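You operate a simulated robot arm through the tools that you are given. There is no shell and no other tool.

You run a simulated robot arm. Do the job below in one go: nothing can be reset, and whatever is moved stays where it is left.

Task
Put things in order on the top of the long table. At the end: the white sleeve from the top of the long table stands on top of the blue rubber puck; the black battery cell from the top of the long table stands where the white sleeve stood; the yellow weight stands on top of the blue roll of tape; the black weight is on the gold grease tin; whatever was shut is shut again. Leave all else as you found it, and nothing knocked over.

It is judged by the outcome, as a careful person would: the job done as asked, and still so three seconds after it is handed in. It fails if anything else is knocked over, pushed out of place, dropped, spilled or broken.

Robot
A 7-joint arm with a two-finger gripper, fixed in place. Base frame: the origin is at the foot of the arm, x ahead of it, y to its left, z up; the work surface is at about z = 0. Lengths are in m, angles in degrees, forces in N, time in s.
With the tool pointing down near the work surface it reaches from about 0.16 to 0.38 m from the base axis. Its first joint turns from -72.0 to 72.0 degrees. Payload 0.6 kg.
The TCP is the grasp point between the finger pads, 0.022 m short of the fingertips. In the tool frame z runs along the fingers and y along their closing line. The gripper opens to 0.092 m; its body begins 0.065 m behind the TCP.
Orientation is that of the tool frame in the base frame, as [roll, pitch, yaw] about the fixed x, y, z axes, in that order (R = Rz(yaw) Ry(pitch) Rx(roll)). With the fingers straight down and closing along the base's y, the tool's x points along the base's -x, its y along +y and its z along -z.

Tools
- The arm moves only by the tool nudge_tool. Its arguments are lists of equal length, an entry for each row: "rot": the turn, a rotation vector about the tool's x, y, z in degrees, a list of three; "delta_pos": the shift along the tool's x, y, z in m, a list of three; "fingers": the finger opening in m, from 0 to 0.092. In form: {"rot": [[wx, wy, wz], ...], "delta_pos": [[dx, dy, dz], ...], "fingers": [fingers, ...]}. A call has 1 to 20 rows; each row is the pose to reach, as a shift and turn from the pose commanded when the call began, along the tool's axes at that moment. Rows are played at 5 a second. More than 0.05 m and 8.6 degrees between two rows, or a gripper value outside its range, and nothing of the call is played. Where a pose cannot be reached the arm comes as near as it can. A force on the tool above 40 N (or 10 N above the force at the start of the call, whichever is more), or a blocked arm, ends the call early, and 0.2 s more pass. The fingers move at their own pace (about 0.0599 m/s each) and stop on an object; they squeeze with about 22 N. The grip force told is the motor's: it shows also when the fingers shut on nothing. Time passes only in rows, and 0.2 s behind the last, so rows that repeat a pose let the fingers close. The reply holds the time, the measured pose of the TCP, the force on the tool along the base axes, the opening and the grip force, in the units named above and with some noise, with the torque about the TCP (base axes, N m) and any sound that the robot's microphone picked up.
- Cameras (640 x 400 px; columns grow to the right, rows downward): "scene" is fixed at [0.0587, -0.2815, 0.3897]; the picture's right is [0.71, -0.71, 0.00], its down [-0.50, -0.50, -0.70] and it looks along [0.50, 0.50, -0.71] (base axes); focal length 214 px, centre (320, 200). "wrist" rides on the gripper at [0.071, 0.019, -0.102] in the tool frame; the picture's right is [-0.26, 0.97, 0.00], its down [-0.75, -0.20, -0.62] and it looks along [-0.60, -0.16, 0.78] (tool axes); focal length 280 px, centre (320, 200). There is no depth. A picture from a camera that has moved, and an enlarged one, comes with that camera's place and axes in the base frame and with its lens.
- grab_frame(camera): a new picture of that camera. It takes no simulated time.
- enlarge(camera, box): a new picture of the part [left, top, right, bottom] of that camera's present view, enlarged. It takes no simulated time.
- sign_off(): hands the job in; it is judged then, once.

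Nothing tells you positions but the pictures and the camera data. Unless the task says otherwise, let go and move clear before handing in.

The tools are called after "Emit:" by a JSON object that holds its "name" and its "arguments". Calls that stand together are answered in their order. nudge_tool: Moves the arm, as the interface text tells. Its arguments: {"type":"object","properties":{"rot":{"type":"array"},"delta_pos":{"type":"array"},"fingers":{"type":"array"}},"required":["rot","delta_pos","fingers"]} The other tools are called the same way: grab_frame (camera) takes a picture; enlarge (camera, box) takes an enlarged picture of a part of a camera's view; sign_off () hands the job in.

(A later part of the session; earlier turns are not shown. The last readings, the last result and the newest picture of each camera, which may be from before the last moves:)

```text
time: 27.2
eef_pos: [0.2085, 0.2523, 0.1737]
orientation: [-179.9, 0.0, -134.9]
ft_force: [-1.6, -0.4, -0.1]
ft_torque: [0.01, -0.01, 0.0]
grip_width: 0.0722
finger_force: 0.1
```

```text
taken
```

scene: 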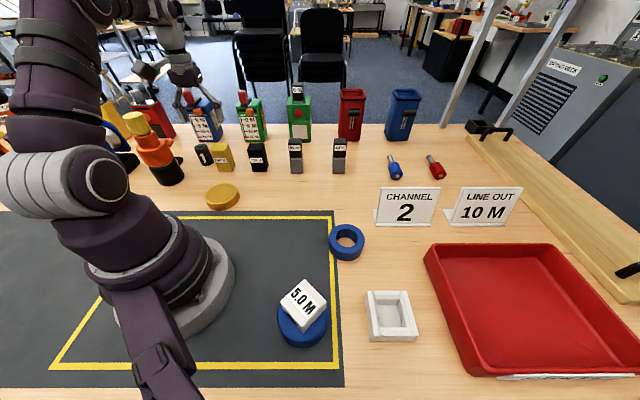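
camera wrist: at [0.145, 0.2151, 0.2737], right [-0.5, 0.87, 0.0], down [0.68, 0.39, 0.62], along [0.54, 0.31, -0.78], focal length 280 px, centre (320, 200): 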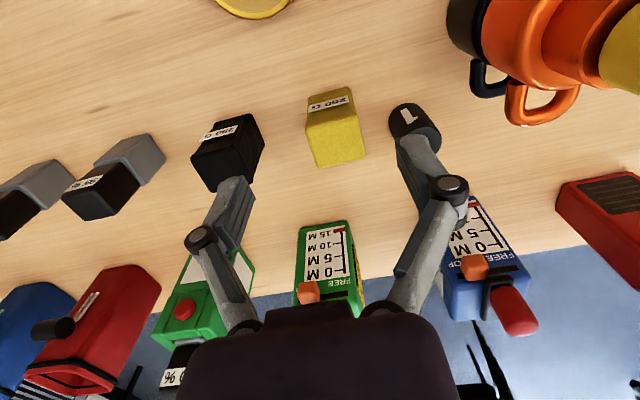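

Sleeve is on the puck. I now see both weights and the battery cell from the wrist; I'll zoom in to measure them and check the sleeve's seat on the puck.

Emit:
{"name": "enlarge", "arguments": {"camera": "wrist", "box": [280, 70, 440, 170]}}

Emit:
{"name": "enlarge", "arguments": {"camera": "wrist", "box": [180, 90, 300, 210]}}

Emit:
{"name": "enlarge", "arguments": {"camera": "scene", "box": [260, 265, 350, 355]}}

Emit:
{"name": "enlarge", "arguments": {"camera": "wrist", "box": [380, 0, 640, 200]}}

```text
4.00 times, centred on (360, 120) of wrist
camera zoom: at [0.145, 0.2151, 0.2737], right [-0.5, 0.87, 0.0], down [0.68, 0.39, 0.62], along [0.54, 0.31, -0.78], focal length 1122 px, centre (160, 520)
```

zoom: 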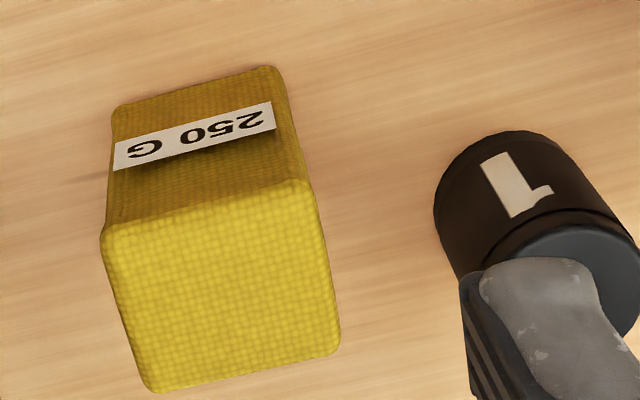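

```text
3.33 times, centred on (240, 150) of wrist
camera zoom: at [0.145, 0.2151, 0.2737], right [-0.5, 0.87, 0.0], down [0.68, 0.39, 0.62], along [0.54, 0.31, -0.78], focal length 935 px, centre (587, 367)
```

zoom: 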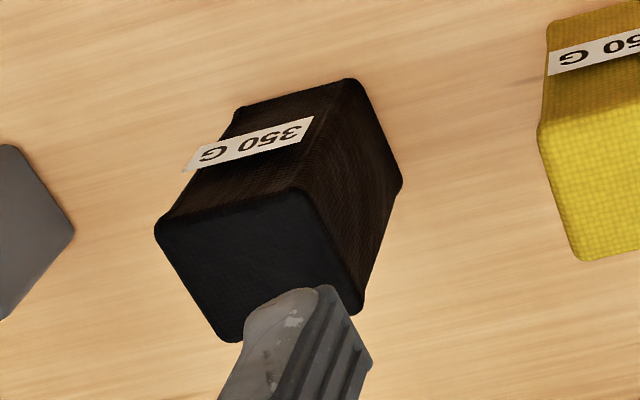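

```text
4.44 times, centred on (305, 310) of scene
camera zoom: at [0.0587, -0.2815, 0.3897], right [0.71, -0.71, 0.0], down [-0.5, -0.5, -0.7], along [0.5, 0.5, -0.71], focal length 953 px, centre (387, -289)
```

zoom: 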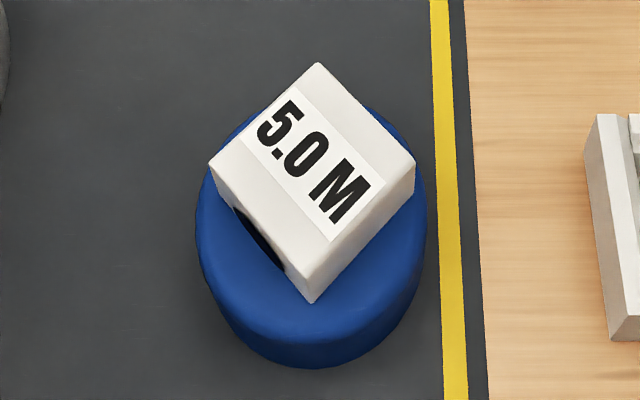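

```text
2.00 times, centred on (510, 100) of wrist
camera zoom: at [0.145, 0.2151, 0.2737], right [-0.5, 0.87, 0.0], down [0.68, 0.39, 0.62], along [0.54, 0.31, -0.78], focal length 561 px, centre (-60, 400)
```

zoom: 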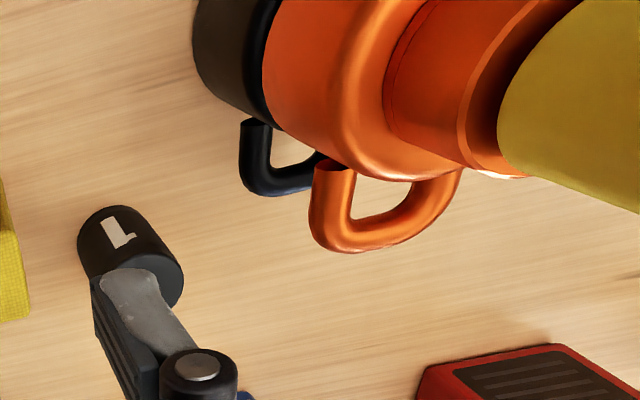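

The yellow weight's centre is about 33 mm ahead and 4 mm to the side of the TCP, with its top at z ≈ 0.07 and a gap of about 32 mm to the battery. I'll move over it with the fingers at 60 mm and stop just above its top to check.

Emit:
{"name": "nudge_tool", "arguments": {"rot": [[0, 0, 1], [0, 0, 1.8], [0, 0, 1.8], [0, 0, 1.8]], "delta_pos": [[-0.015, 0.001, 0.025], [-0.0329, 0.002, 0.055], [-0.0329, 0.002, 0.075], [-0.0329, 0.002, 0.075]], "fingers": [0.062, 0.062, 0.062, 0.062]}}

Emit:
{"name": "grab_frame", "arguments": {"camera": "wrist"}}

Emit:
{"name": "enlarge", "arguments": {"camera": "scene", "box": [170, 100, 290, 190]}}

```text
time: 28.2
eef_pos: [0.2314, 0.2745, 0.0978]
orientation: [-180.0, 0.0, -136.8]
ft_force: [0.2, 0.3, 0.0]
ft_torque: [-0.03, -0.02, 0.0]
grip_width: 0.0621
finger_force: 0.1
```

```text
taken
camera wrist: at [0.1663, 0.2391, 0.1981], right [-0.47, 0.88, 0.0], down [0.69, 0.37, 0.63], along [0.55, 0.29, -0.78], focal length 280 px, centre (320, 200)
```

wrist: 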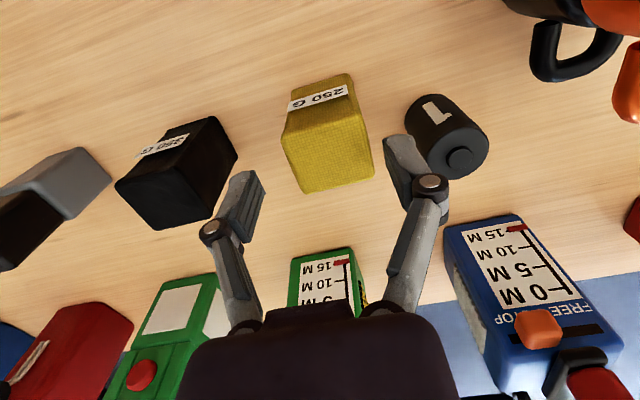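

```text
4.44 times, centred on (230, 145) of scene
camera zoom: at [0.0587, -0.2815, 0.3897], right [0.71, -0.71, 0.0], down [-0.5, -0.5, -0.7], along [0.5, 0.5, -0.71], focal length 953 px, centre (720, 444)
```

zoom: 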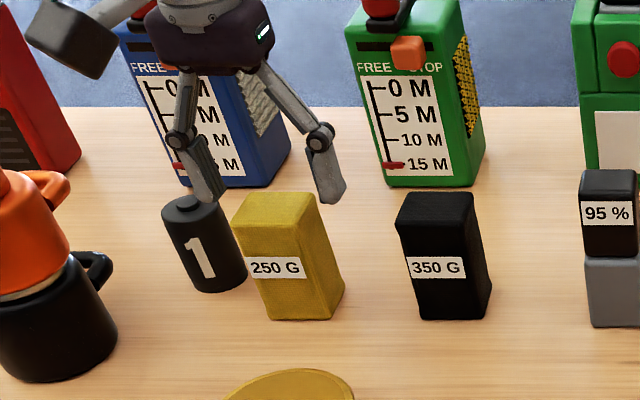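

The alignment is good; the weight is about 5 mm toward the battery side, so I'll shift 2 mm and descend to z ≈ 0.042 around it.

Emit:
{"name": "nudge_tool", "arguments": {"rot": [[0, 0, 0], [0, 0, 0], [0, 0, 0], [0, 0, 0], [0, 0, 0]], "delta_pos": [[-0.002, 0.0025, 0.01], [-0.002, 0.0025, 0.025], [-0.002, 0.0025, 0.042], [-0.002, 0.0025, 0.0555], [-0.002, 0.0025, 0.0555]], "fingers": [0.062, 0.062, 0.062, 0.062, 0.062]}}

Emit:
{"name": "grab_frame", "arguments": {"camera": "wrist"}}

Emit:
{"name": "enlarge", "arguments": {"camera": "scene", "box": [170, 100, 290, 190]}}

```text
time: 29.4
eef_pos: [0.2317, 0.2788, 0.0448]
orientation: [-179.9, 0.0, -136.9]
ft_force: [-0.6, 0.5, 0.2]
ft_torque: [0.0, -0.02, -0.04]
grip_width: 0.0619
finger_force: 0.1
```

```text
taken
camera wrist: at [0.1665, 0.2434, 0.1446], right [-0.47, 0.88, 0.0], down [0.69, 0.37, 0.63], along [0.55, 0.29, -0.78], focal length 280 px, centre (320, 200)
```

wrist: 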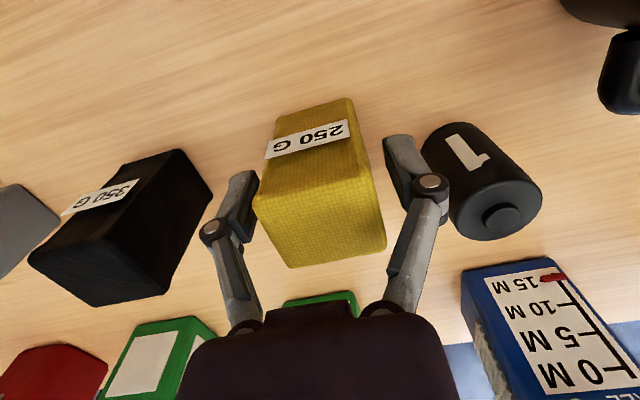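

```text
4.44 times, centred on (230, 145) of scene
camera zoom: at [0.0587, -0.2815, 0.3897], right [0.71, -0.71, 0.0], down [-0.5, -0.5, -0.7], along [0.5, 0.5, -0.71], focal length 953 px, centre (720, 444)
```

zoom: 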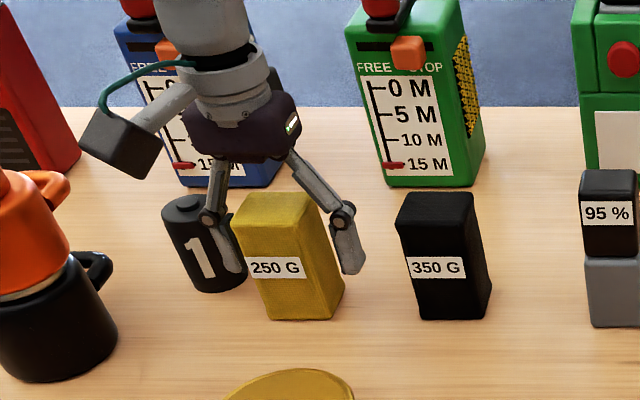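

The fingers straddle the yellow weight without touching the battery. I'll close and lift slowly.

Emit:
{"name": "nudge_tool", "arguments": {"rot": [[0, 0, 0], [0, 0, 0], [0, 0, 0], [0, 0, 0], [0, 0, 0], [0, 0, 0]], "delta_pos": [[0, 0, 0], [0, 0, 0], [0, 0, 0], [0, 0, 0], [0, 0, 0], [0, 0, 0]], "fingers": [0.052, 0.042, 0.03, 0.0, 0.0, 0.0]}}

Emit:
{"name": "nudge_tool", "arguments": {"rot": [[0, 0, 0], [0, 0, 0], [0, 0, 0], [0, 0, 0], [0, 0, 0], [0, 0, 0]], "delta_pos": [[0, 0, -0.001], [0, 0, -0.003], [0, 0, -0.006], [0, 0, -0.009], [0, 0, -0.012], [0, 0, -0.012]], "fingers": [0, 0, 0, 0, 0, 0]}}

Emit:
{"name": "grab_frame", "arguments": {"camera": "wrist"}}

Emit:
{"name": "enlarge", "arguments": {"camera": "scene", "box": [170, 100, 290, 190]}}

```text
time: 30.8
eef_pos: [0.2308, 0.2796, 0.0443]
orientation: [-179.9, 0.0, -136.7]
ft_force: [-1.2, 1.7, 5.9]
ft_torque: [0.11, 0.09, 0.06]
grip_width: 0.0434
finger_force: 21.6
```

```text
time: 32.2
eef_pos: [0.2313, 0.2788, 0.0541]
orientation: [180.0, 0.0, -136.8]
ft_force: [-0.3, 0.2, -2.4]
ft_torque: [0.02, 0.03, -0.03]
grip_width: 0.0434
finger_force: 21.7
```

```text
taken
camera wrist: at [0.1667, 0.2432, 0.1554], right [-0.47, 0.88, 0.0], down [0.69, 0.37, 0.63], along [0.55, 0.29, -0.78], focal length 280 px, centre (320, 200)
```

wrist: 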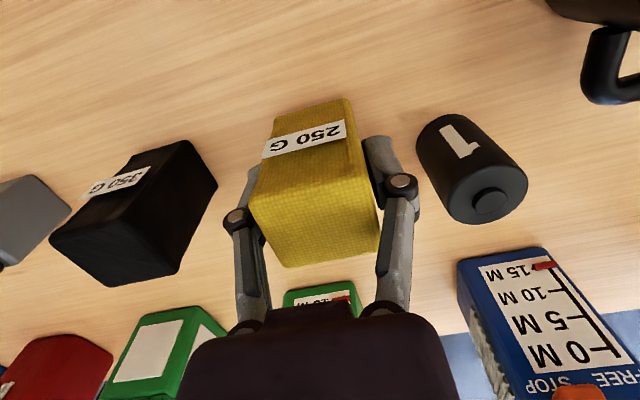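

```text
4.44 times, centred on (230, 145) of scene
camera zoom: at [0.0587, -0.2815, 0.3897], right [0.71, -0.71, 0.0], down [-0.5, -0.5, -0.7], along [0.5, 0.5, -0.71], focal length 953 px, centre (720, 444)
```

zoom: 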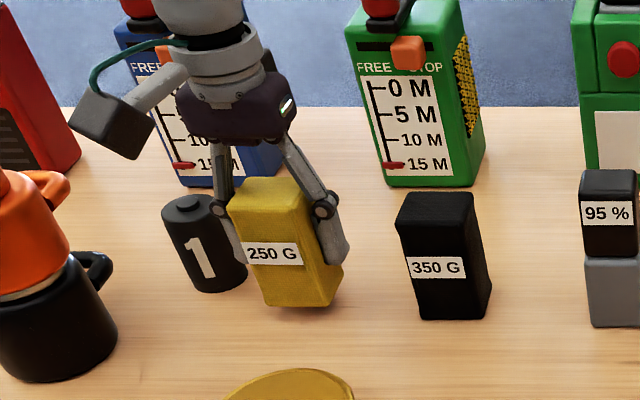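

The yellow weight is held (about 0.25 kg load, 43 mm wide). I'll lift it clear and carry it round to a spot beside the tape for a measuring look.

Emit:
{"name": "nudge_tool", "arguments": {"rot": [[0, 0, 0], [0, 0, 0], [0, 0, 0], [0, 0, 0], [0, 0, 0], [0, 0, 3.3], [0, 0, 6.6], [0, 0, 10], [0, 0, 13.3], [0, 0, 16.6], [0, 0, 19.9], [0, 0, 23.3], [0, 0, 26.6], [0, 0, 29.9], [0, 0, 33.2], [0, 0, 36.6], [0, 0, 39.9], [0, 0, 43.2], [0, 0, 43.2]], "delta_pos": [[0, 0, -0.008], [0, 0, -0.022], [0, 0, -0.042], [0, 0, -0.062], [0, 0, -0.082], [0.0133, -0.0108, -0.1], [0.0296, -0.0326, -0.115], [0.0465, -0.0578, -0.115], [0.0641, -0.0824, -0.115], [0.0824, -0.1064, -0.115], [0.1016, -0.1297, -0.115], [0.1221, -0.1515, -0.115], [0.1433, -0.1727, -0.115], [0.1661, -0.1925, -0.115], [0.1895, -0.2116, -0.115], [0.2131, -0.2279, -0.115], [0.2366, -0.2428, -0.115], [0.2539, -0.254, -0.115], [0.2539, -0.254, -0.115]], "fingers": [0, 0, 0, 0, 0, 0, 0, 0, 0, 0, 0, 0, 0, 0, 0, 0, 0, 0, 0]}}

Emit:
{"name": "grab_frame", "arguments": {"camera": "wrist"}}

Emit:
{"name": "grab_frame", "arguments": {"camera": "scene"}}

```text
time: 36.2
eef_pos: [0.221, -0.08, 0.1699]
orientation: [-179.9, 0.0, -180.0]
ft_force: [0.1, 0.3, -2.1]
ft_torque: [0.0, 0.0, -0.01]
grip_width: 0.0436
finger_force: 22.5
```

```text
taken
camera wrist: at [0.1495, -0.0623, 0.2702], right [0.26, 0.97, 0.0], down [0.75, -0.2, 0.62], along [0.6, -0.16, -0.78], focal length 280 px, centre (320, 200)
```

wrist: 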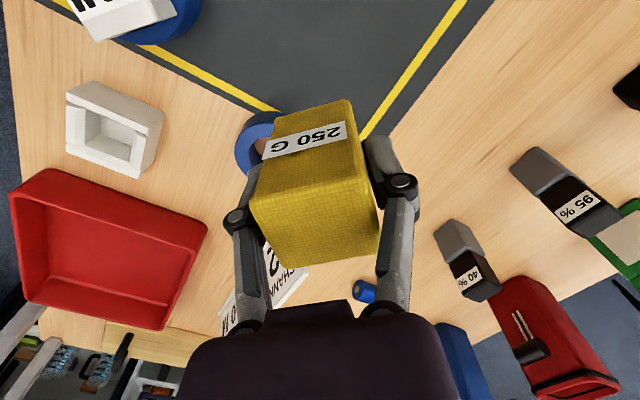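

```text
taken
```

scene: 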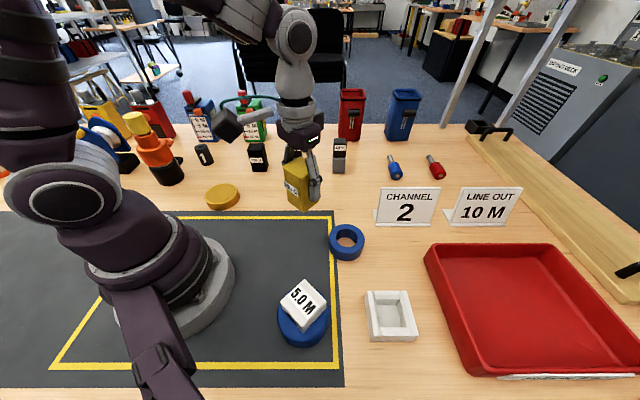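

The weight hides part of the tape, so I'll shift sideways by 60 mm to get a clear look at the ring.

Emit:
{"name": "nudge_tool", "arguments": {"rot": [[0, 0, 0], [0, 0, 0], [0, 0, 0]], "delta_pos": [[0, 0.03, 0], [0, 0.06, 0], [0, 0.06, 0]], "fingers": [0, 0, 0]}}

Emit:
{"name": "grab_frame", "arguments": {"camera": "wrist"}}

Emit:
{"name": "enlarge", "arguments": {"camera": "wrist", "box": [140, 80, 260, 200]}}

```text
time: 37.0
eef_pos: [0.2221, -0.0201, 0.1706]
orientation: [-180.0, 0.0, 179.9]
ft_force: [-1.0, -0.2, -2.4]
ft_torque: [0.02, 0.0, 0.02]
grip_width: 0.0437
finger_force: 22.2
```

```text
taken
camera wrist: at [0.1514, -0.0022, 0.2705], right [0.26, 0.97, 0.0], down [0.75, -0.2, 0.63], along [0.6, -0.16, -0.78], focal length 280 px, centre (320, 200)
```

wrist: 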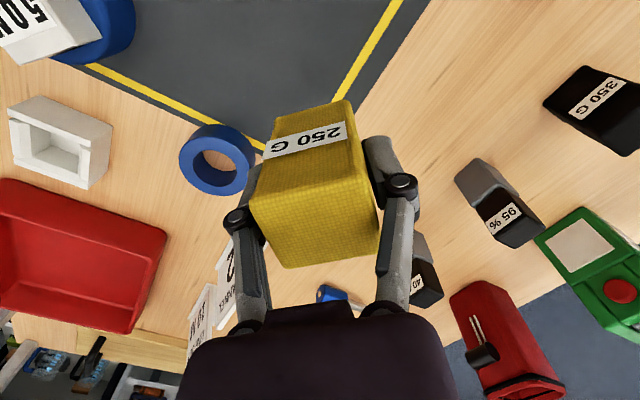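

```text
3.33 times, centred on (200, 140) of wrist
camera zoom: at [0.1514, -0.0022, 0.2705], right [0.26, 0.97, 0.0], down [0.75, -0.2, 0.63], along [0.6, -0.16, -0.78], focal length 935 px, centre (720, 400)
```

zoom: 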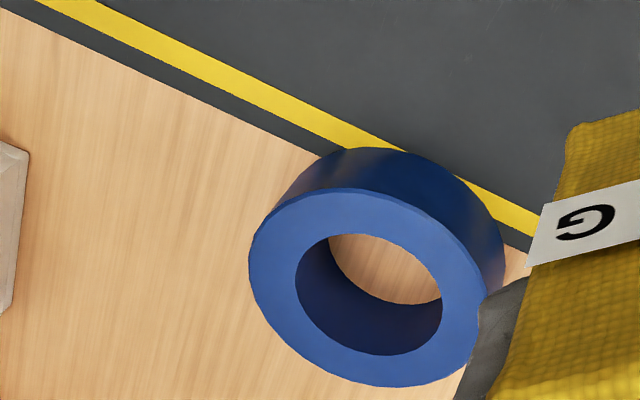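

I place the tape ring centre at (0.268, -0.143), outer diameter 71 mm, hole about 43 mm, height about 30 mm. I'll bring the weight above it at z ≈ 0.10 and check the centring from both cameras.

Emit:
{"name": "nudge_tool", "arguments": {"rot": [[0, 0, 0], [0, 0, 0], [0, 0, 0], [0, 0, 0], [0, 0, 0], [0, 0, 0], [0, 0, 0]], "delta_pos": [[-0.006, -0.016, 0.0], [-0.0155, -0.041, 0.01], [-0.025, -0.066, 0.025], [-0.0344, -0.091, 0.04], [-0.042, -0.112, 0.055], [-0.0464, -0.1229, 0.068], [-0.0464, -0.1229, 0.068]], "fingers": [0, 0, 0, 0, 0, 0, 0]}}

Emit:
{"name": "grab_frame", "arguments": {"camera": "wrist"}}

Emit:
{"name": "enlarge", "arguments": {"camera": "scene", "box": [290, 170, 410, 270]}}

Emit:
{"name": "enlarge", "arguments": {"camera": "wrist", "box": [220, 40, 420, 165]}}

```text
time: 38.6
eef_pos: [0.2681, -0.1448, 0.1012]
orientation: [-180.0, 0.0, -179.9]
ft_force: [-0.4, 0.0, -2.6]
ft_torque: [0.01, 0.01, -0.02]
grip_width: 0.0436
finger_force: 22.4
```

```text
taken
camera wrist: at [0.1964, -0.1261, 0.2013], right [0.26, 0.97, 0.0], down [0.75, -0.2, 0.63], along [0.6, -0.16, -0.78], focal length 280 px, centre (320, 200)
```

wrist: 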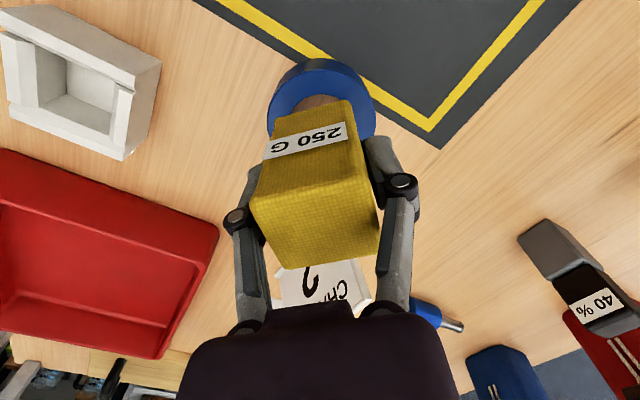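

```text
4.00 times, centred on (350, 220) of scene
camera zoom: at [0.0587, -0.2815, 0.3897], right [0.71, -0.71, 0.0], down [-0.5, -0.5, -0.7], along [0.5, 0.5, -0.71], focal length 858 px, centre (200, 120)
```

zoom: 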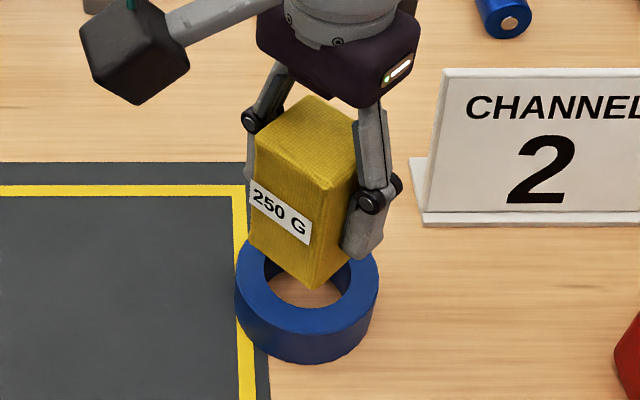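

```text
3.20 times, centred on (320, 102) of wrist
camera zoom: at [0.1964, -0.1261, 0.2013], right [0.26, 0.97, 0.0], down [0.75, -0.2, 0.63], along [0.6, -0.16, -0.78], focal length 897 px, centre (320, 512)
```

zoom: 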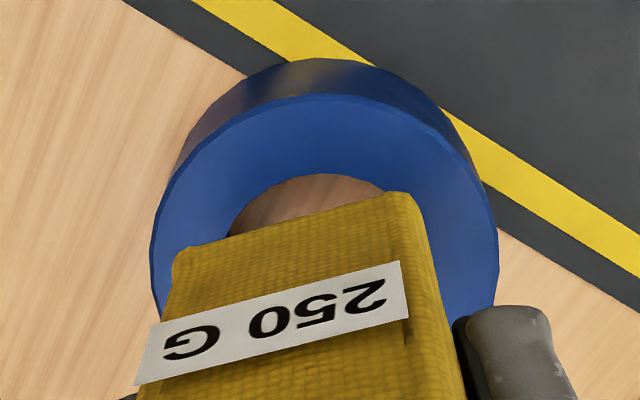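

The weight is centred over the ring to within about 2 mm by both cameras. I'll lower it to a few millimetres above the tape and look again.

Emit:
{"name": "nudge_tool", "arguments": {"rot": [[0, 0, 0], [0, 0, 0], [0, 0, 0], [0, 0, 0]], "delta_pos": [[-0.0005, 0, 0.006], [-0.001, 0, 0.014], [-0.001, 0, 0.02], [-0.001, 0, 0.02]], "fingers": [0, 0, 0, 0]}}

Emit:
{"name": "enlarge", "arguments": {"camera": "scene", "box": [305, 190, 385, 270]}}

Emit:
{"name": "enlarge", "arguments": {"camera": "wrist", "box": [220, 40, 420, 165]}}

```text
time: 39.6
eef_pos: [0.2689, -0.1428, 0.0836]
orientation: [180.0, 0.0, -180.0]
ft_force: [-0.5, 0.6, -1.8]
ft_torque: [0.0, 0.0, 0.01]
grip_width: 0.0437
finger_force: 22.3
```

```text
5.00 times, centred on (345, 230) of scene
camera zoom: at [0.0587, -0.2815, 0.3897], right [0.71, -0.71, 0.0], down [-0.5, -0.5, -0.7], along [0.5, 0.5, -0.71], focal length 1072 px, centre (195, 50)
```

zoom: 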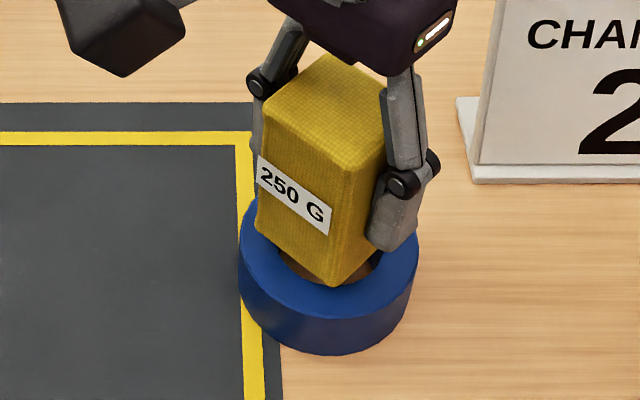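

```text
3.20 times, centred on (320, 102) of wrist
camera zoom: at [0.1975, -0.1259, 0.1832], right [0.26, 0.97, 0.0], down [0.75, -0.2, 0.63], along [0.6, -0.16, -0.78], focal length 897 px, centre (320, 512)
```

zoom: 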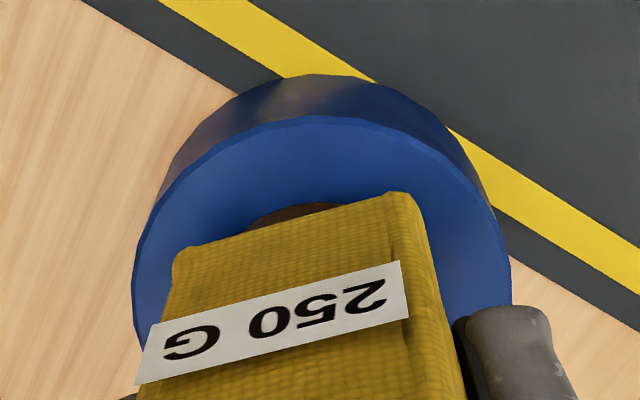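

It's centred well over the ring. I'll lower in small steps and watch the force for touchdown.

Emit:
{"name": "nudge_tool", "arguments": {"rot": [[0, 0, 0], [0, 0, 0], [0, 0, 0], [0, 0, 0]], "delta_pos": [[0, 0, 0.002], [0, 0, 0.004], [0, 0, 0.006], [0, 0, 0.006]], "fingers": [0, 0, 0, 0]}}

```text
time: 40.6
eef_pos: [0.2677, -0.1437, 0.0759]
orientation: [-180.0, 0.1, 180.0]
ft_force: [0.8, -0.8, -1.8]
ft_torque: [-0.02, 0.01, 0.03]
grip_width: 0.044
finger_force: 22.2
```

Emit:
{"name": "nudge_tool", "arguments": {"rot": [[0, 0, 0], [0, 0, 0]], "delta_pos": [[0, 0, 0.001], [0, 0, 0.0015]], "fingers": [0, 0]}}

Emit:
{"name": "enlarge", "arguments": {"camera": "scene", "box": [305, 190, 385, 270]}}

```text
time: 41.2
eef_pos: [0.2682, -0.1442, 0.0747]
orientation: [-180.0, 0.1, 180.0]
ft_force: [0.1, -0.1, -1.2]
ft_torque: [-0.02, -0.02, -0.03]
grip_width: 0.0436
finger_force: 22.4
```

```text
5.00 times, centred on (345, 230) of scene
camera zoom: at [0.0587, -0.2815, 0.3897], right [0.71, -0.71, 0.0], down [-0.5, -0.5, -0.7], along [0.5, 0.5, -0.71], focal length 1072 px, centre (195, 50)
```

zoom: 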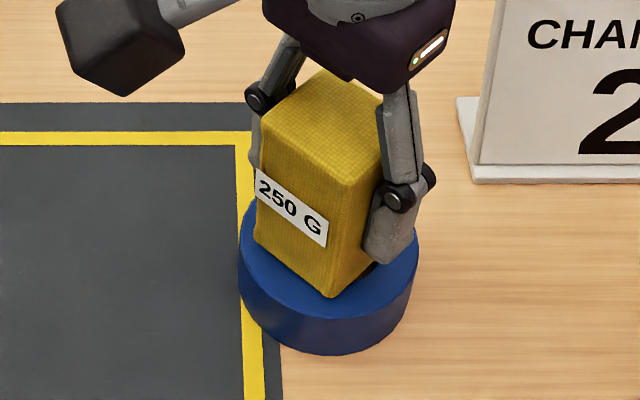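

Emit:
{"name": "nudge_tool", "arguments": {"rot": [[0, 0, 0], [0, 0, 0]], "delta_pos": [[0, 0, 0.0005], [0, 0, 0.001]], "fingers": [0, 0]}}

```text
time: 41.8
eef_pos: [0.2686, -0.1435, 0.0746]
orientation: [-180.0, 0.1, -180.0]
ft_force: [-6.1, 0.1, 21.7]
ft_torque: [0.05, 0.25, 0.02]
grip_width: 0.0438
finger_force: 22.2
```

It has touched down (about 22 N), so I'll back off slightly and then release.

Emit:
{"name": "nudge_tool", "arguments": {"rot": [[0, 0, 0], [0, 0, 0]], "delta_pos": [[0, 0, -0.0005], [0, 0, -0.0008]], "fingers": [0, 0]}}

```text
time: 42.4
eef_pos: [0.2676, -0.1438, 0.0748]
orientation: [-180.0, 0.0, -179.9]
ft_force: [2.0, -0.9, 0.3]
ft_torque: [-0.06, -0.12, 0.0]
grip_width: 0.0437
finger_force: 21.6
```

Emit:
{"name": "nudge_tool", "arguments": {"rot": [[0, 0, 0], [0, 0, 0], [0, 0, 0], [0, 0, 0]], "delta_pos": [[0, 0, 0], [0, 0, 0], [0, 0, 0], [0, 0, 0]], "fingers": [0.046, 0.053, 0.062, 0.068]}}

Emit:
{"name": "enlarge", "arguments": {"camera": "scene", "box": [305, 190, 385, 270]}}

Emit:
{"name": "grab_frame", "arguments": {"camera": "wrist"}}

```text
time: 43.4
eef_pos: [0.2682, -0.1433, 0.0745]
orientation: [180.0, 0.0, 179.9]
ft_force: [0.1, 0.3, -0.5]
ft_torque: [0.03, 0.02, -0.02]
grip_width: 0.0678
finger_force: 0.0
```

```text
5.00 times, centred on (345, 230) of scene
camera zoom: at [0.0587, -0.2815, 0.3897], right [0.71, -0.71, 0.0], down [-0.5, -0.5, -0.7], along [0.5, 0.5, -0.71], focal length 1072 px, centre (195, 50)
```

zoom: 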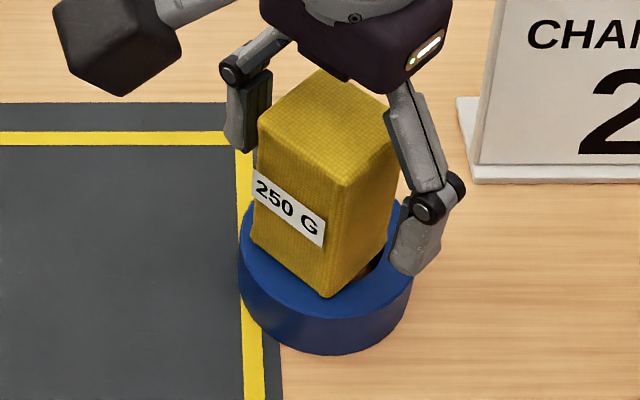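

```text
taken
camera wrist: at [0.197, -0.1248, 0.175], right [0.26, 0.97, 0.0], down [0.75, -0.2, 0.62], along [0.6, -0.16, -0.78], focal length 280 px, centre (320, 200)
```

wrist: 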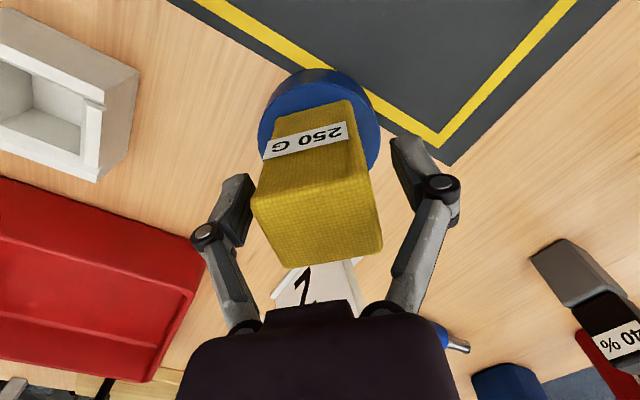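

The weight stands on the tape roll on its own. I'll rise straight up and check it.

Emit:
{"name": "nudge_tool", "arguments": {"rot": [[0, 0, 0], [0, 0, 0], [0, 0, 0], [0, 0, 0]], "delta_pos": [[0, 0, -0.015], [0, 0, -0.045], [0, 0, -0.08], [0, 0, -0.1]], "fingers": [0.068, 0.068, 0.068, 0.068]}}

Emit:
{"name": "enlarge", "arguments": {"camera": "scene", "box": [305, 190, 385, 270]}}

Emit:
{"name": "enlarge", "arguments": {"camera": "wrist", "box": [220, 40, 420, 165]}}

```text
time: 44.4
eef_pos: [0.268, -0.1445, 0.1754]
orientation: [180.0, 0.0, -179.9]
ft_force: [0.1, -0.6, 0.3]
ft_torque: [0.0, 0.01, -0.03]
grip_width: 0.0677
finger_force: 0.0
```

```text
5.00 times, centred on (345, 230) of scene
camera zoom: at [0.0587, -0.2815, 0.3897], right [0.71, -0.71, 0.0], down [-0.5, -0.5, -0.7], along [0.5, 0.5, -0.71], focal length 1072 px, centre (195, 50)
```

zoom: 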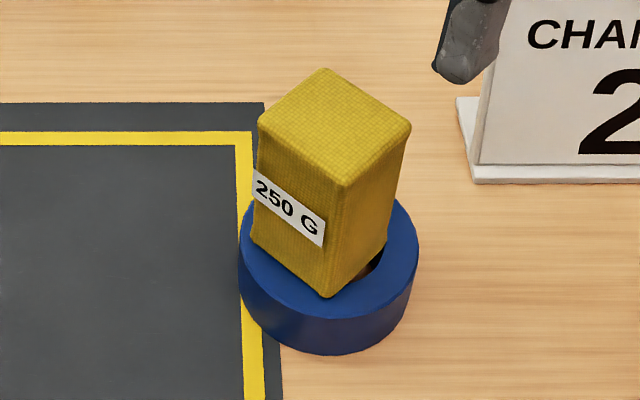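

```text
3.20 times, centred on (320, 102) of wrist
camera zoom: at [0.1969, -0.1254, 0.2753], right [0.26, 0.97, 0.0], down [0.75, -0.2, 0.62], along [0.6, -0.16, -0.78], focal length 897 px, centre (320, 512)
```

zoom: 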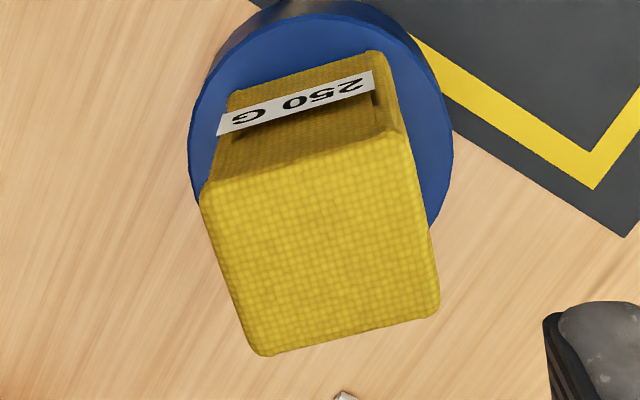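

The yellow weight stands upright on the tape roll, about 3 mm off centre with all its corners on the ring. Next I go over to the black weight.

Emit:
{"name": "nudge_tool", "arguments": {"rot": [[0, 0, -5], [0, 0, -10], [0, 0, -15], [0, 0, -20], [0, 0, -25], [0, 0, -30], [0, 0, -35], [0, 0, -40], [0, 0, -45], [0, 0, -45]], "delta_pos": [[0, 0.036, 0], [0, 0.072, 0], [0, 0.108, 0], [0, 0.144, 0], [0, 0.18, 0], [0, 0.216, 0], [0, 0.252, 0], [-0.003, 0.288, 0], [-0.006, 0.32, 0], [-0.006, 0.32, 0]], "fingers": [0.068, 0.068, 0.068, 0.068, 0.068, 0.068, 0.068, 0.068, 0.068, 0.068]}}

Emit:
{"name": "grab_frame", "arguments": {"camera": "wrist"}}

Emit:
{"name": "enlarge", "arguments": {"camera": "scene", "box": [305, 190, 385, 270]}}

```text
time: 46.6
eef_pos: [0.2764, 0.1776, 0.174]
orientation: [180.0, -0.1, -134.9]
ft_force: [0.9, -0.6, -0.2]
ft_torque: [0.05, 0.03, -0.01]
grip_width: 0.068
finger_force: 0.1
```

```text
taken
camera wrist: at [0.2117, 0.139, 0.2741], right [-0.5, 0.87, 0.0], down [0.68, 0.39, 0.62], along [0.54, 0.31, -0.78], focal length 280 px, centre (320, 200)
```

wrist: 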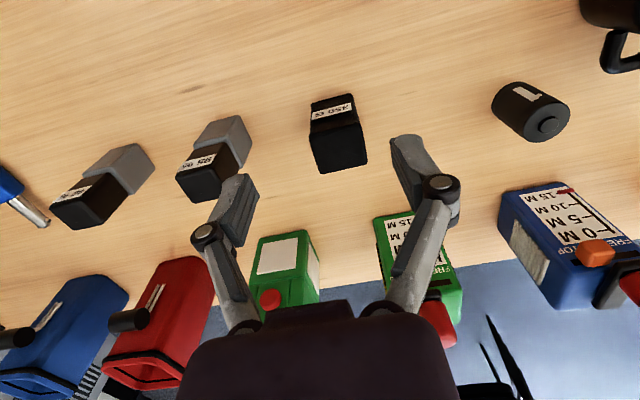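

```text
5.00 times, centred on (345, 230) of scene
camera zoom: at [0.0587, -0.2815, 0.3897], right [0.71, -0.71, 0.0], down [-0.5, -0.5, -0.7], along [0.5, 0.5, -0.71], focal length 1072 px, centre (195, 50)
```

zoom: 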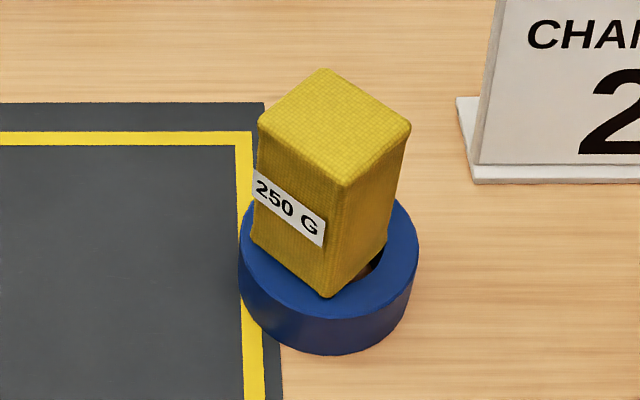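

The yellow weight is stable on the roll. I'll zoom in on the black weight and the battery cell to measure them.

Emit:
{"name": "enlarge", "arguments": {"camera": "wrist", "box": [280, 80, 400, 185]}}

Emit:
{"name": "enlarge", "arguments": {"camera": "wrist", "box": [470, 60, 590, 160]}}

```text
3.81 times, centred on (340, 132) of wrist
camera zoom: at [0.2117, 0.139, 0.2741], right [-0.5, 0.87, 0.0], down [0.68, 0.39, 0.62], along [0.54, 0.31, -0.78], focal length 1068 px, centre (244, 457)
```

zoom: 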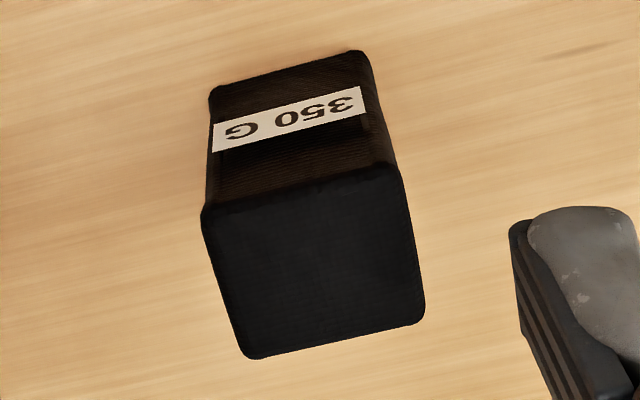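

```text
4.00 times, centred on (530, 110) of wrist
camera zoom: at [0.2117, 0.139, 0.2741], right [-0.5, 0.87, 0.0], down [0.68, 0.39, 0.62], along [0.54, 0.31, -0.78], focal length 1122 px, centre (-520, 560)
```

zoom: 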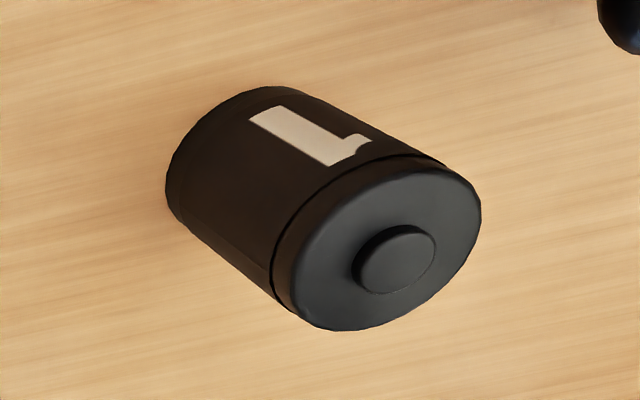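

The black weight's centre is about (0.301, 0.2095) with the same size as the yellow one. I'll move over it, stop above and check.

Emit:
{"name": "nudge_tool", "arguments": {"rot": [[0, 0, 0.5], [0, 0, 1.5], [0, 0, 1.5], [0, 0, 1.5]], "delta_pos": [[-0.018, 0.003, 0.025], [-0.0397, 0.0054, 0.055], [-0.0397, 0.0054, 0.076], [-0.0397, 0.0054, 0.076]], "fingers": [0.066, 0.066, 0.066, 0.066]}}

Emit:
{"name": "grab_frame", "arguments": {"camera": "wrist"}}

Emit:
{"name": "enlarge", "arguments": {"camera": "scene", "box": [210, 100, 310, 190]}}

```text
time: 47.6
eef_pos: [0.297, 0.209, 0.0971]
orientation: [180.0, 0.0, -136.4]
ft_force: [0.3, 0.3, -0.5]
ft_torque: [0.0, 0.03, 0.02]
grip_width: 0.0661
finger_force: 0.0
```

```text
taken
camera wrist: at [0.233, 0.1728, 0.1976], right [-0.48, 0.88, 0.0], down [0.69, 0.37, 0.63], along [0.55, 0.3, -0.78], focal length 280 px, centre (320, 200)
```

wrist: 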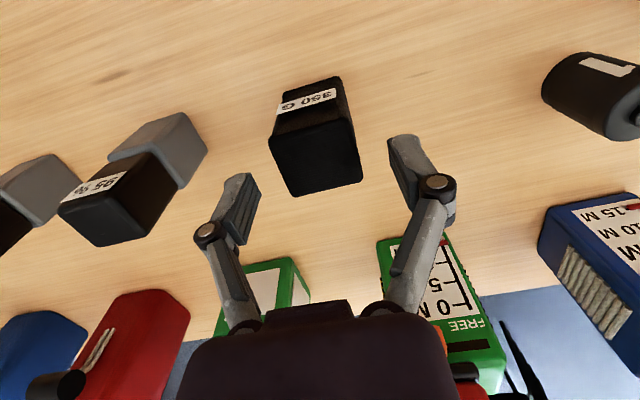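

```text
4.44 times, centred on (260, 145) of scene
camera zoom: at [0.0587, -0.2815, 0.3897], right [0.71, -0.71, 0.0], down [-0.5, -0.5, -0.7], along [0.5, 0.5, -0.71], focal length 953 px, centre (587, 444)
```

zoom: 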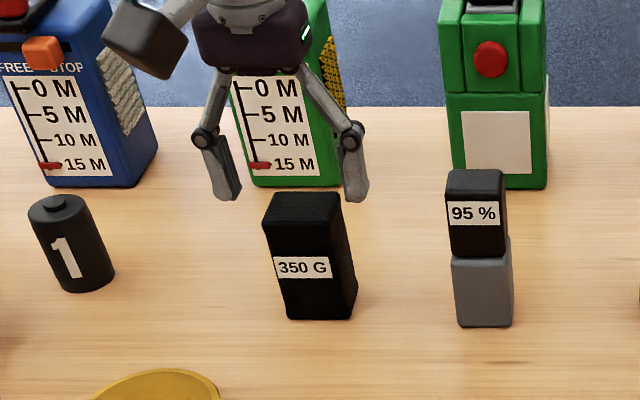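

It's centred within about 2 mm. I'll descend around it, close, and test-lift.

Emit:
{"name": "nudge_tool", "arguments": {"rot": [[0, 0, 0], [0, 0, 0], [0, 0, 0], [0, 0, 0], [0, 0, 0]], "delta_pos": [[-0.002, -0.0014, 0.01], [-0.002, -0.0014, 0.026], [-0.002, -0.0014, 0.042], [-0.002, -0.0014, 0.054], [-0.002, -0.0014, 0.054]], "fingers": [0.066, 0.066, 0.066, 0.066, 0.066]}}

Emit:
{"name": "grab_frame", "arguments": {"camera": "wrist"}}

```text
time: 48.8
eef_pos: [0.3017, 0.2097, 0.0441]
orientation: [-179.9, -0.1, -136.3]
ft_force: [0.3, -0.7, -0.2]
ft_torque: [0.01, 0.06, 0.01]
grip_width: 0.0659
finger_force: 0.1
```

```text
taken
camera wrist: at [0.2371, 0.1734, 0.1442], right [-0.48, 0.88, 0.0], down [0.69, 0.37, 0.63], along [0.55, 0.3, -0.78], focal length 280 px, centre (320, 200)
```

wrist: 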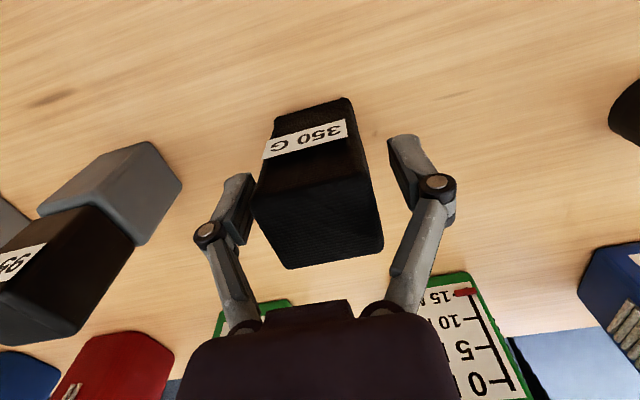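

Emit:
{"name": "nudge_tool", "arguments": {"rot": [[0, 0, 0], [0, 0, 0], [0, 0, 0], [0, 0, 0], [0, 0, 0], [0, 0, 0]], "delta_pos": [[0, 0, 0], [0, 0, 0], [0, 0, 0], [0, 0, 0], [0, 0, 0], [0, 0, 0]], "fingers": [0.056, 0.046, 0.03, 0.0, 0.0, 0.0]}}

Emit:
{"name": "nudge_tool", "arguments": {"rot": [[0, 0, 0], [0, 0, 0], [0, 0, 0], [0, 0, 0], [0, 0, 0], [0, 0, 0]], "delta_pos": [[0, 0, -0.001], [0, 0, -0.003], [0, 0, -0.006], [0, 0, -0.009], [0, 0, -0.012], [0, 0, -0.012]], "fingers": [0, 0, 0, 0, 0, 0]}}

Emit:
{"name": "grab_frame", "arguments": {"camera": "wrist"}}

Emit:
{"name": "enlarge", "arguments": {"camera": "scene", "box": [210, 100, 310, 190]}}

```text
time: 50.2
eef_pos: [0.3021, 0.2099, 0.0449]
orientation: [180.0, 0.0, -136.4]
ft_force: [-2.7, 3.2, 5.7]
ft_torque: [0.1, 0.1, 0.02]
grip_width: 0.0439
finger_force: 22.1
```

```text
time: 51.6
eef_pos: [0.2999, 0.2088, 0.0562]
orientation: [179.9, -0.1, -136.4]
ft_force: [0.1, 0.6, -3.6]
ft_torque: [0.01, -0.01, 0.01]
grip_width: 0.0435
finger_force: 21.9
```

```text
taken
camera wrist: at [0.2355, 0.173, 0.1564], right [-0.47, 0.88, 0.0], down [0.69, 0.37, 0.62], along [0.55, 0.3, -0.78], focal length 280 px, centre (320, 200)
```

wrist: 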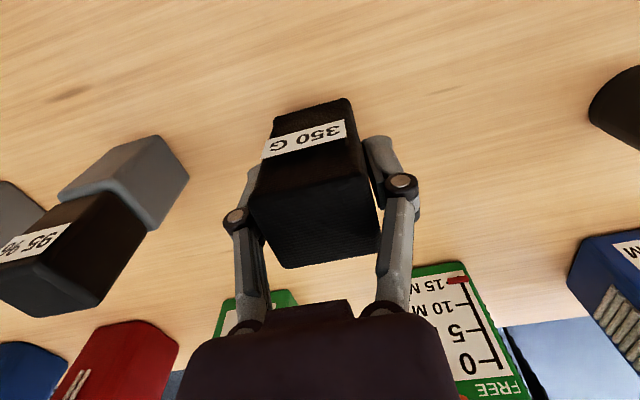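

```text
4.44 times, centred on (260, 145) of scene
camera zoom: at [0.0587, -0.2815, 0.3897], right [0.71, -0.71, 0.0], down [-0.5, -0.5, -0.7], along [0.5, 0.5, -0.71], focal length 953 px, centre (587, 444)
```

zoom: 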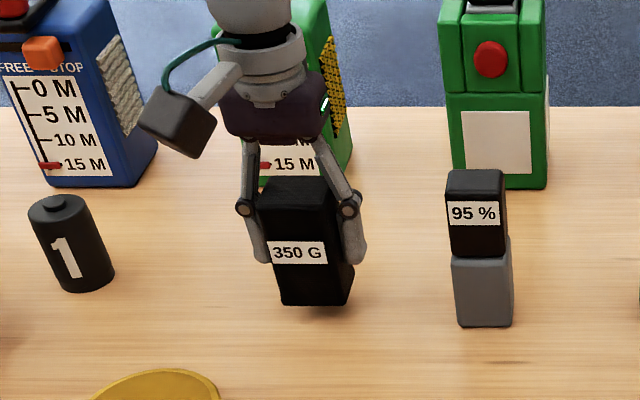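

The black weight is held (about 0.36 kg). I'll raise it and bring it over the gold tin, which I estimate at (0.157, 0.166), about 22 mm high.

Emit:
{"name": "nudge_tool", "arguments": {"rot": [[0, 0, 0], [0, 0, 0], [0, 0, 0], [0, 0, 0], [0, 0, 0], [0, 0, 0], [0, 0, 0], [0, 0, 0], [0, 0, 0], [0, 0, 0], [0, 0, 0], [0, 0, 0], [0, 0, 0]], "delta_pos": [[0, 0, -0.008], [0, 0, -0.022], [0, 0, -0.04], [0.004, 0.002, -0.058], [0.014, 0.007, -0.07], [0.03, 0.015, -0.075], [0.048, 0.024, -0.075], [0.066, 0.033, -0.075], [0.084, 0.0425, -0.075], [0.102, 0.0516, -0.075], [0.119, 0.06, -0.075], [0.1333, 0.0675, -0.075], [0.1333, 0.0675, -0.075]], "fingers": [0, 0, 0, 0, 0, 0, 0, 0, 0, 0, 0, 0, 0]}}

Emit:
{"name": "grab_frame", "arguments": {"camera": "wrist"}}

Emit:
{"name": "enlarge", "arguments": {"camera": "scene", "box": [170, 130, 290, 220]}}

Emit:
{"name": "enlarge", "arguments": {"camera": "wrist", "box": [220, 0, 420, 165]}}

```text
time: 54.4
eef_pos: [0.158, 0.1665, 0.1314]
orientation: [180.0, 0.0, -136.5]
ft_force: [0.5, 0.9, -2.6]
ft_torque: [0.0, 0.02, -0.02]
grip_width: 0.0437
finger_force: 21.8
```

```text
taken
camera wrist: at [0.0925, 0.1302, 0.2314], right [-0.47, 0.88, 0.0], down [0.69, 0.37, 0.63], along [0.55, 0.3, -0.78], focal length 280 px, centre (320, 200)
```

wrist: 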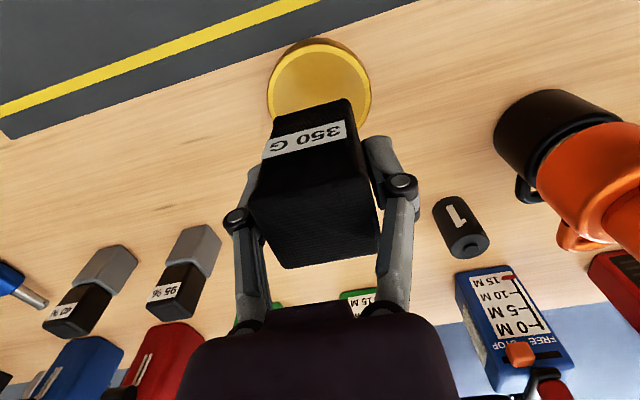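

```text
4.44 times, centred on (230, 175) of scene
camera zoom: at [0.0587, -0.2815, 0.3897], right [0.71, -0.71, 0.0], down [-0.5, -0.5, -0.7], along [0.5, 0.5, -0.71], focal length 953 px, centre (720, 311)
```

zoom: 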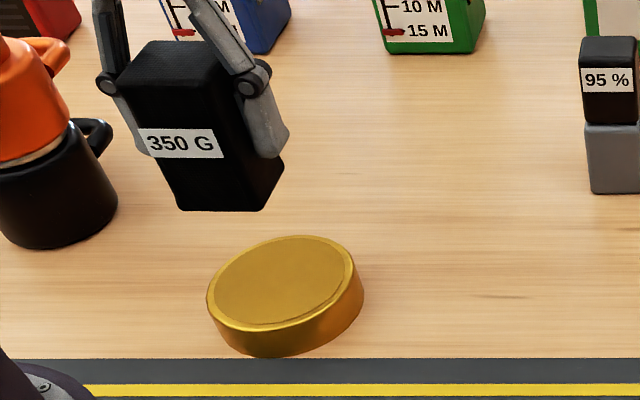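

```text
2.42 times, centred on (320, 82) of wrist
camera zoom: at [0.0925, 0.1302, 0.2314], right [-0.47, 0.88, 0.0], down [0.69, 0.37, 0.63], along [0.55, 0.3, -0.78], focal length 680 px, centre (320, 485)
```

zoom: 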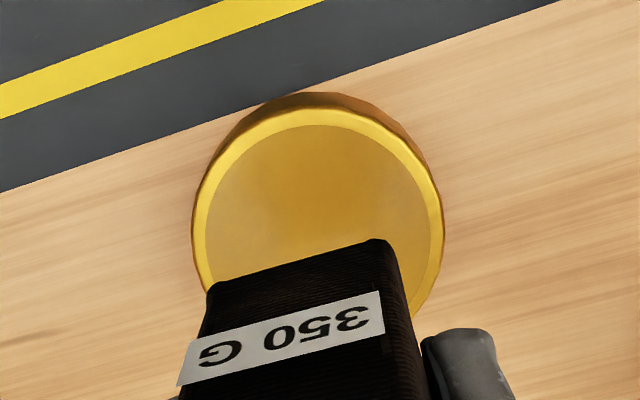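

The weight is centred above the tin within about 1 mm. I'll lower it, slowing near the expected touchdown at z ≈ 0.067.

Emit:
{"name": "nudge_tool", "arguments": {"rot": [[0, 0, 0], [0, 0, 0], [0, 0, 0], [0, 0, 0], [0, 0, 0], [0, 0, 0]], "delta_pos": [[0, 0, 0.01], [0, 0, 0.024], [0, 0, 0.038], [0, 0, 0.05], [0, 0, 0.057], [0, 0, 0.057]], "fingers": [0, 0, 0, 0, 0, 0]}}

Emit:
{"name": "enlarge", "arguments": {"camera": "scene", "box": [170, 130, 290, 220]}}

Emit:
{"name": "grab_frame", "arguments": {"camera": "wrist"}}

```text
time: 55.8
eef_pos: [0.1562, 0.1655, 0.0738]
orientation: [-180.0, 0.0, -136.5]
ft_force: [-0.1, 0.0, -3.8]
ft_torque: [-0.01, -0.01, -0.02]
grip_width: 0.0437
finger_force: 22.6
```

```text
4.44 times, centred on (230, 175) of scene
camera zoom: at [0.0587, -0.2815, 0.3897], right [0.71, -0.71, 0.0], down [-0.5, -0.5, -0.7], along [0.5, 0.5, -0.71], focal length 953 px, centre (720, 311)
```

zoom: 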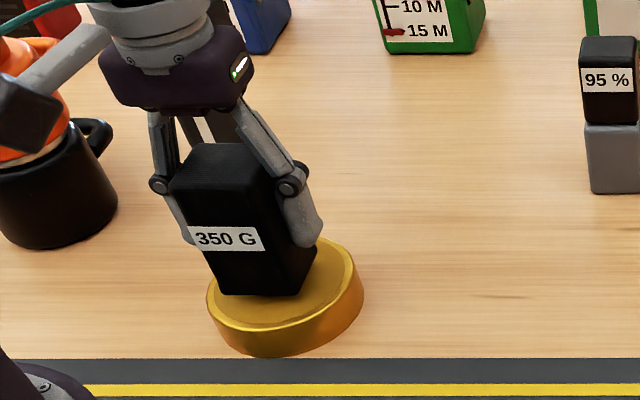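

```text
taken
camera wrist: at [0.092, 0.1298, 0.174], right [-0.47, 0.88, 0.0], down [0.69, 0.37, 0.62], along [0.55, 0.3, -0.78], focal length 280 px, centre (320, 200)
```

wrist: 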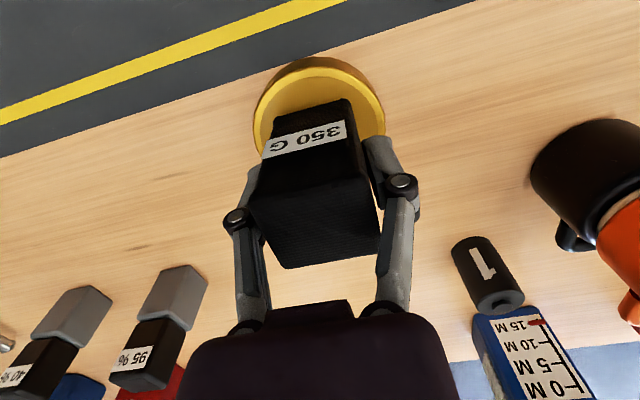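

Both cameras agree within about 3 mm, well inside the 76 mm lid. I'll lower in small steps until contact.

Emit:
{"name": "nudge_tool", "arguments": {"rot": [[0, 0, 0], [0, 0, 0], [0, 0, 0]], "delta_pos": [[0, -0.001, 0.002], [0, -0.0015, 0.004], [0, -0.0015, 0.005]], "fingers": [0, 0, 0]}}

Emit:
{"name": "nudge_tool", "arguments": {"rot": [[0, 0, 0], [0, 0, 0]], "delta_pos": [[0, 0, 0.001], [0, 0, 0.001]], "fingers": [0, 0]}}

```text
time: 56.6
eef_pos: [0.1584, 0.1658, 0.0697]
orientation: [-180.0, 0.0, -136.5]
ft_force: [0.0, -0.2, -3.2]
ft_torque: [0.0, -0.02, 0.01]
grip_width: 0.0439
finger_force: 21.7
```

```text
time: 57.2
eef_pos: [0.1587, 0.1642, 0.0684]
orientation: [-179.9, -0.1, -136.4]
ft_force: [-0.3, 0.7, -3.8]
ft_torque: [0.0, 0.03, 0.01]
grip_width: 0.0439
finger_force: 21.9
```

Emit:
{"name": "nudge_tool", "arguments": {"rot": [[0, 0, 0], [0, 0, 0]], "delta_pos": [[0, 0, 0.0006], [0, 0, 0.0012]], "fingers": [0, 0]}}

Emit:
{"name": "enlarge", "arguments": {"camera": "scene", "box": [190, 150, 260, 220]}}

```text
time: 57.8
eef_pos: [0.159, 0.165, 0.0665]
orientation: [179.9, 0.0, -136.4]
ft_force: [0.3, 0.3, -5.4]
ft_torque: [0.0, 0.01, -0.03]
grip_width: 0.0438
finger_force: 22.3
```

```text
5.71 times, centred on (225, 185) of scene
camera zoom: at [0.0587, -0.2815, 0.3897], right [0.71, -0.71, 0.0], down [-0.5, -0.5, -0.7], along [0.5, 0.5, -0.71], focal length 1226 px, centre (863, 286)
```

zoom: 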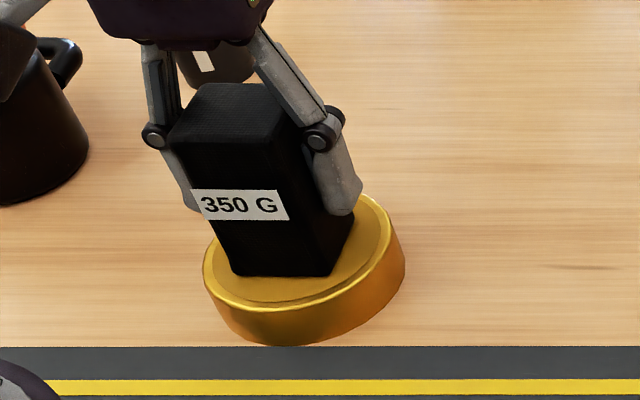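

Emit:
{"name": "nudge_tool", "arguments": {"rot": [[0, 0, 0], [0, 0, 0]], "delta_pos": [[0, 0, 0.0006], [0, 0, 0.0012]], "fingers": [0, 0]}}

```text
time: 58.4
eef_pos: [0.1586, 0.1645, 0.0666]
orientation: [-179.9, 0.1, -136.4]
ft_force: [-6.8, -6.4, 26.2]
ft_torque: [-0.15, 0.18, 0.13]
grip_width: 0.0442
finger_force: 21.9
```

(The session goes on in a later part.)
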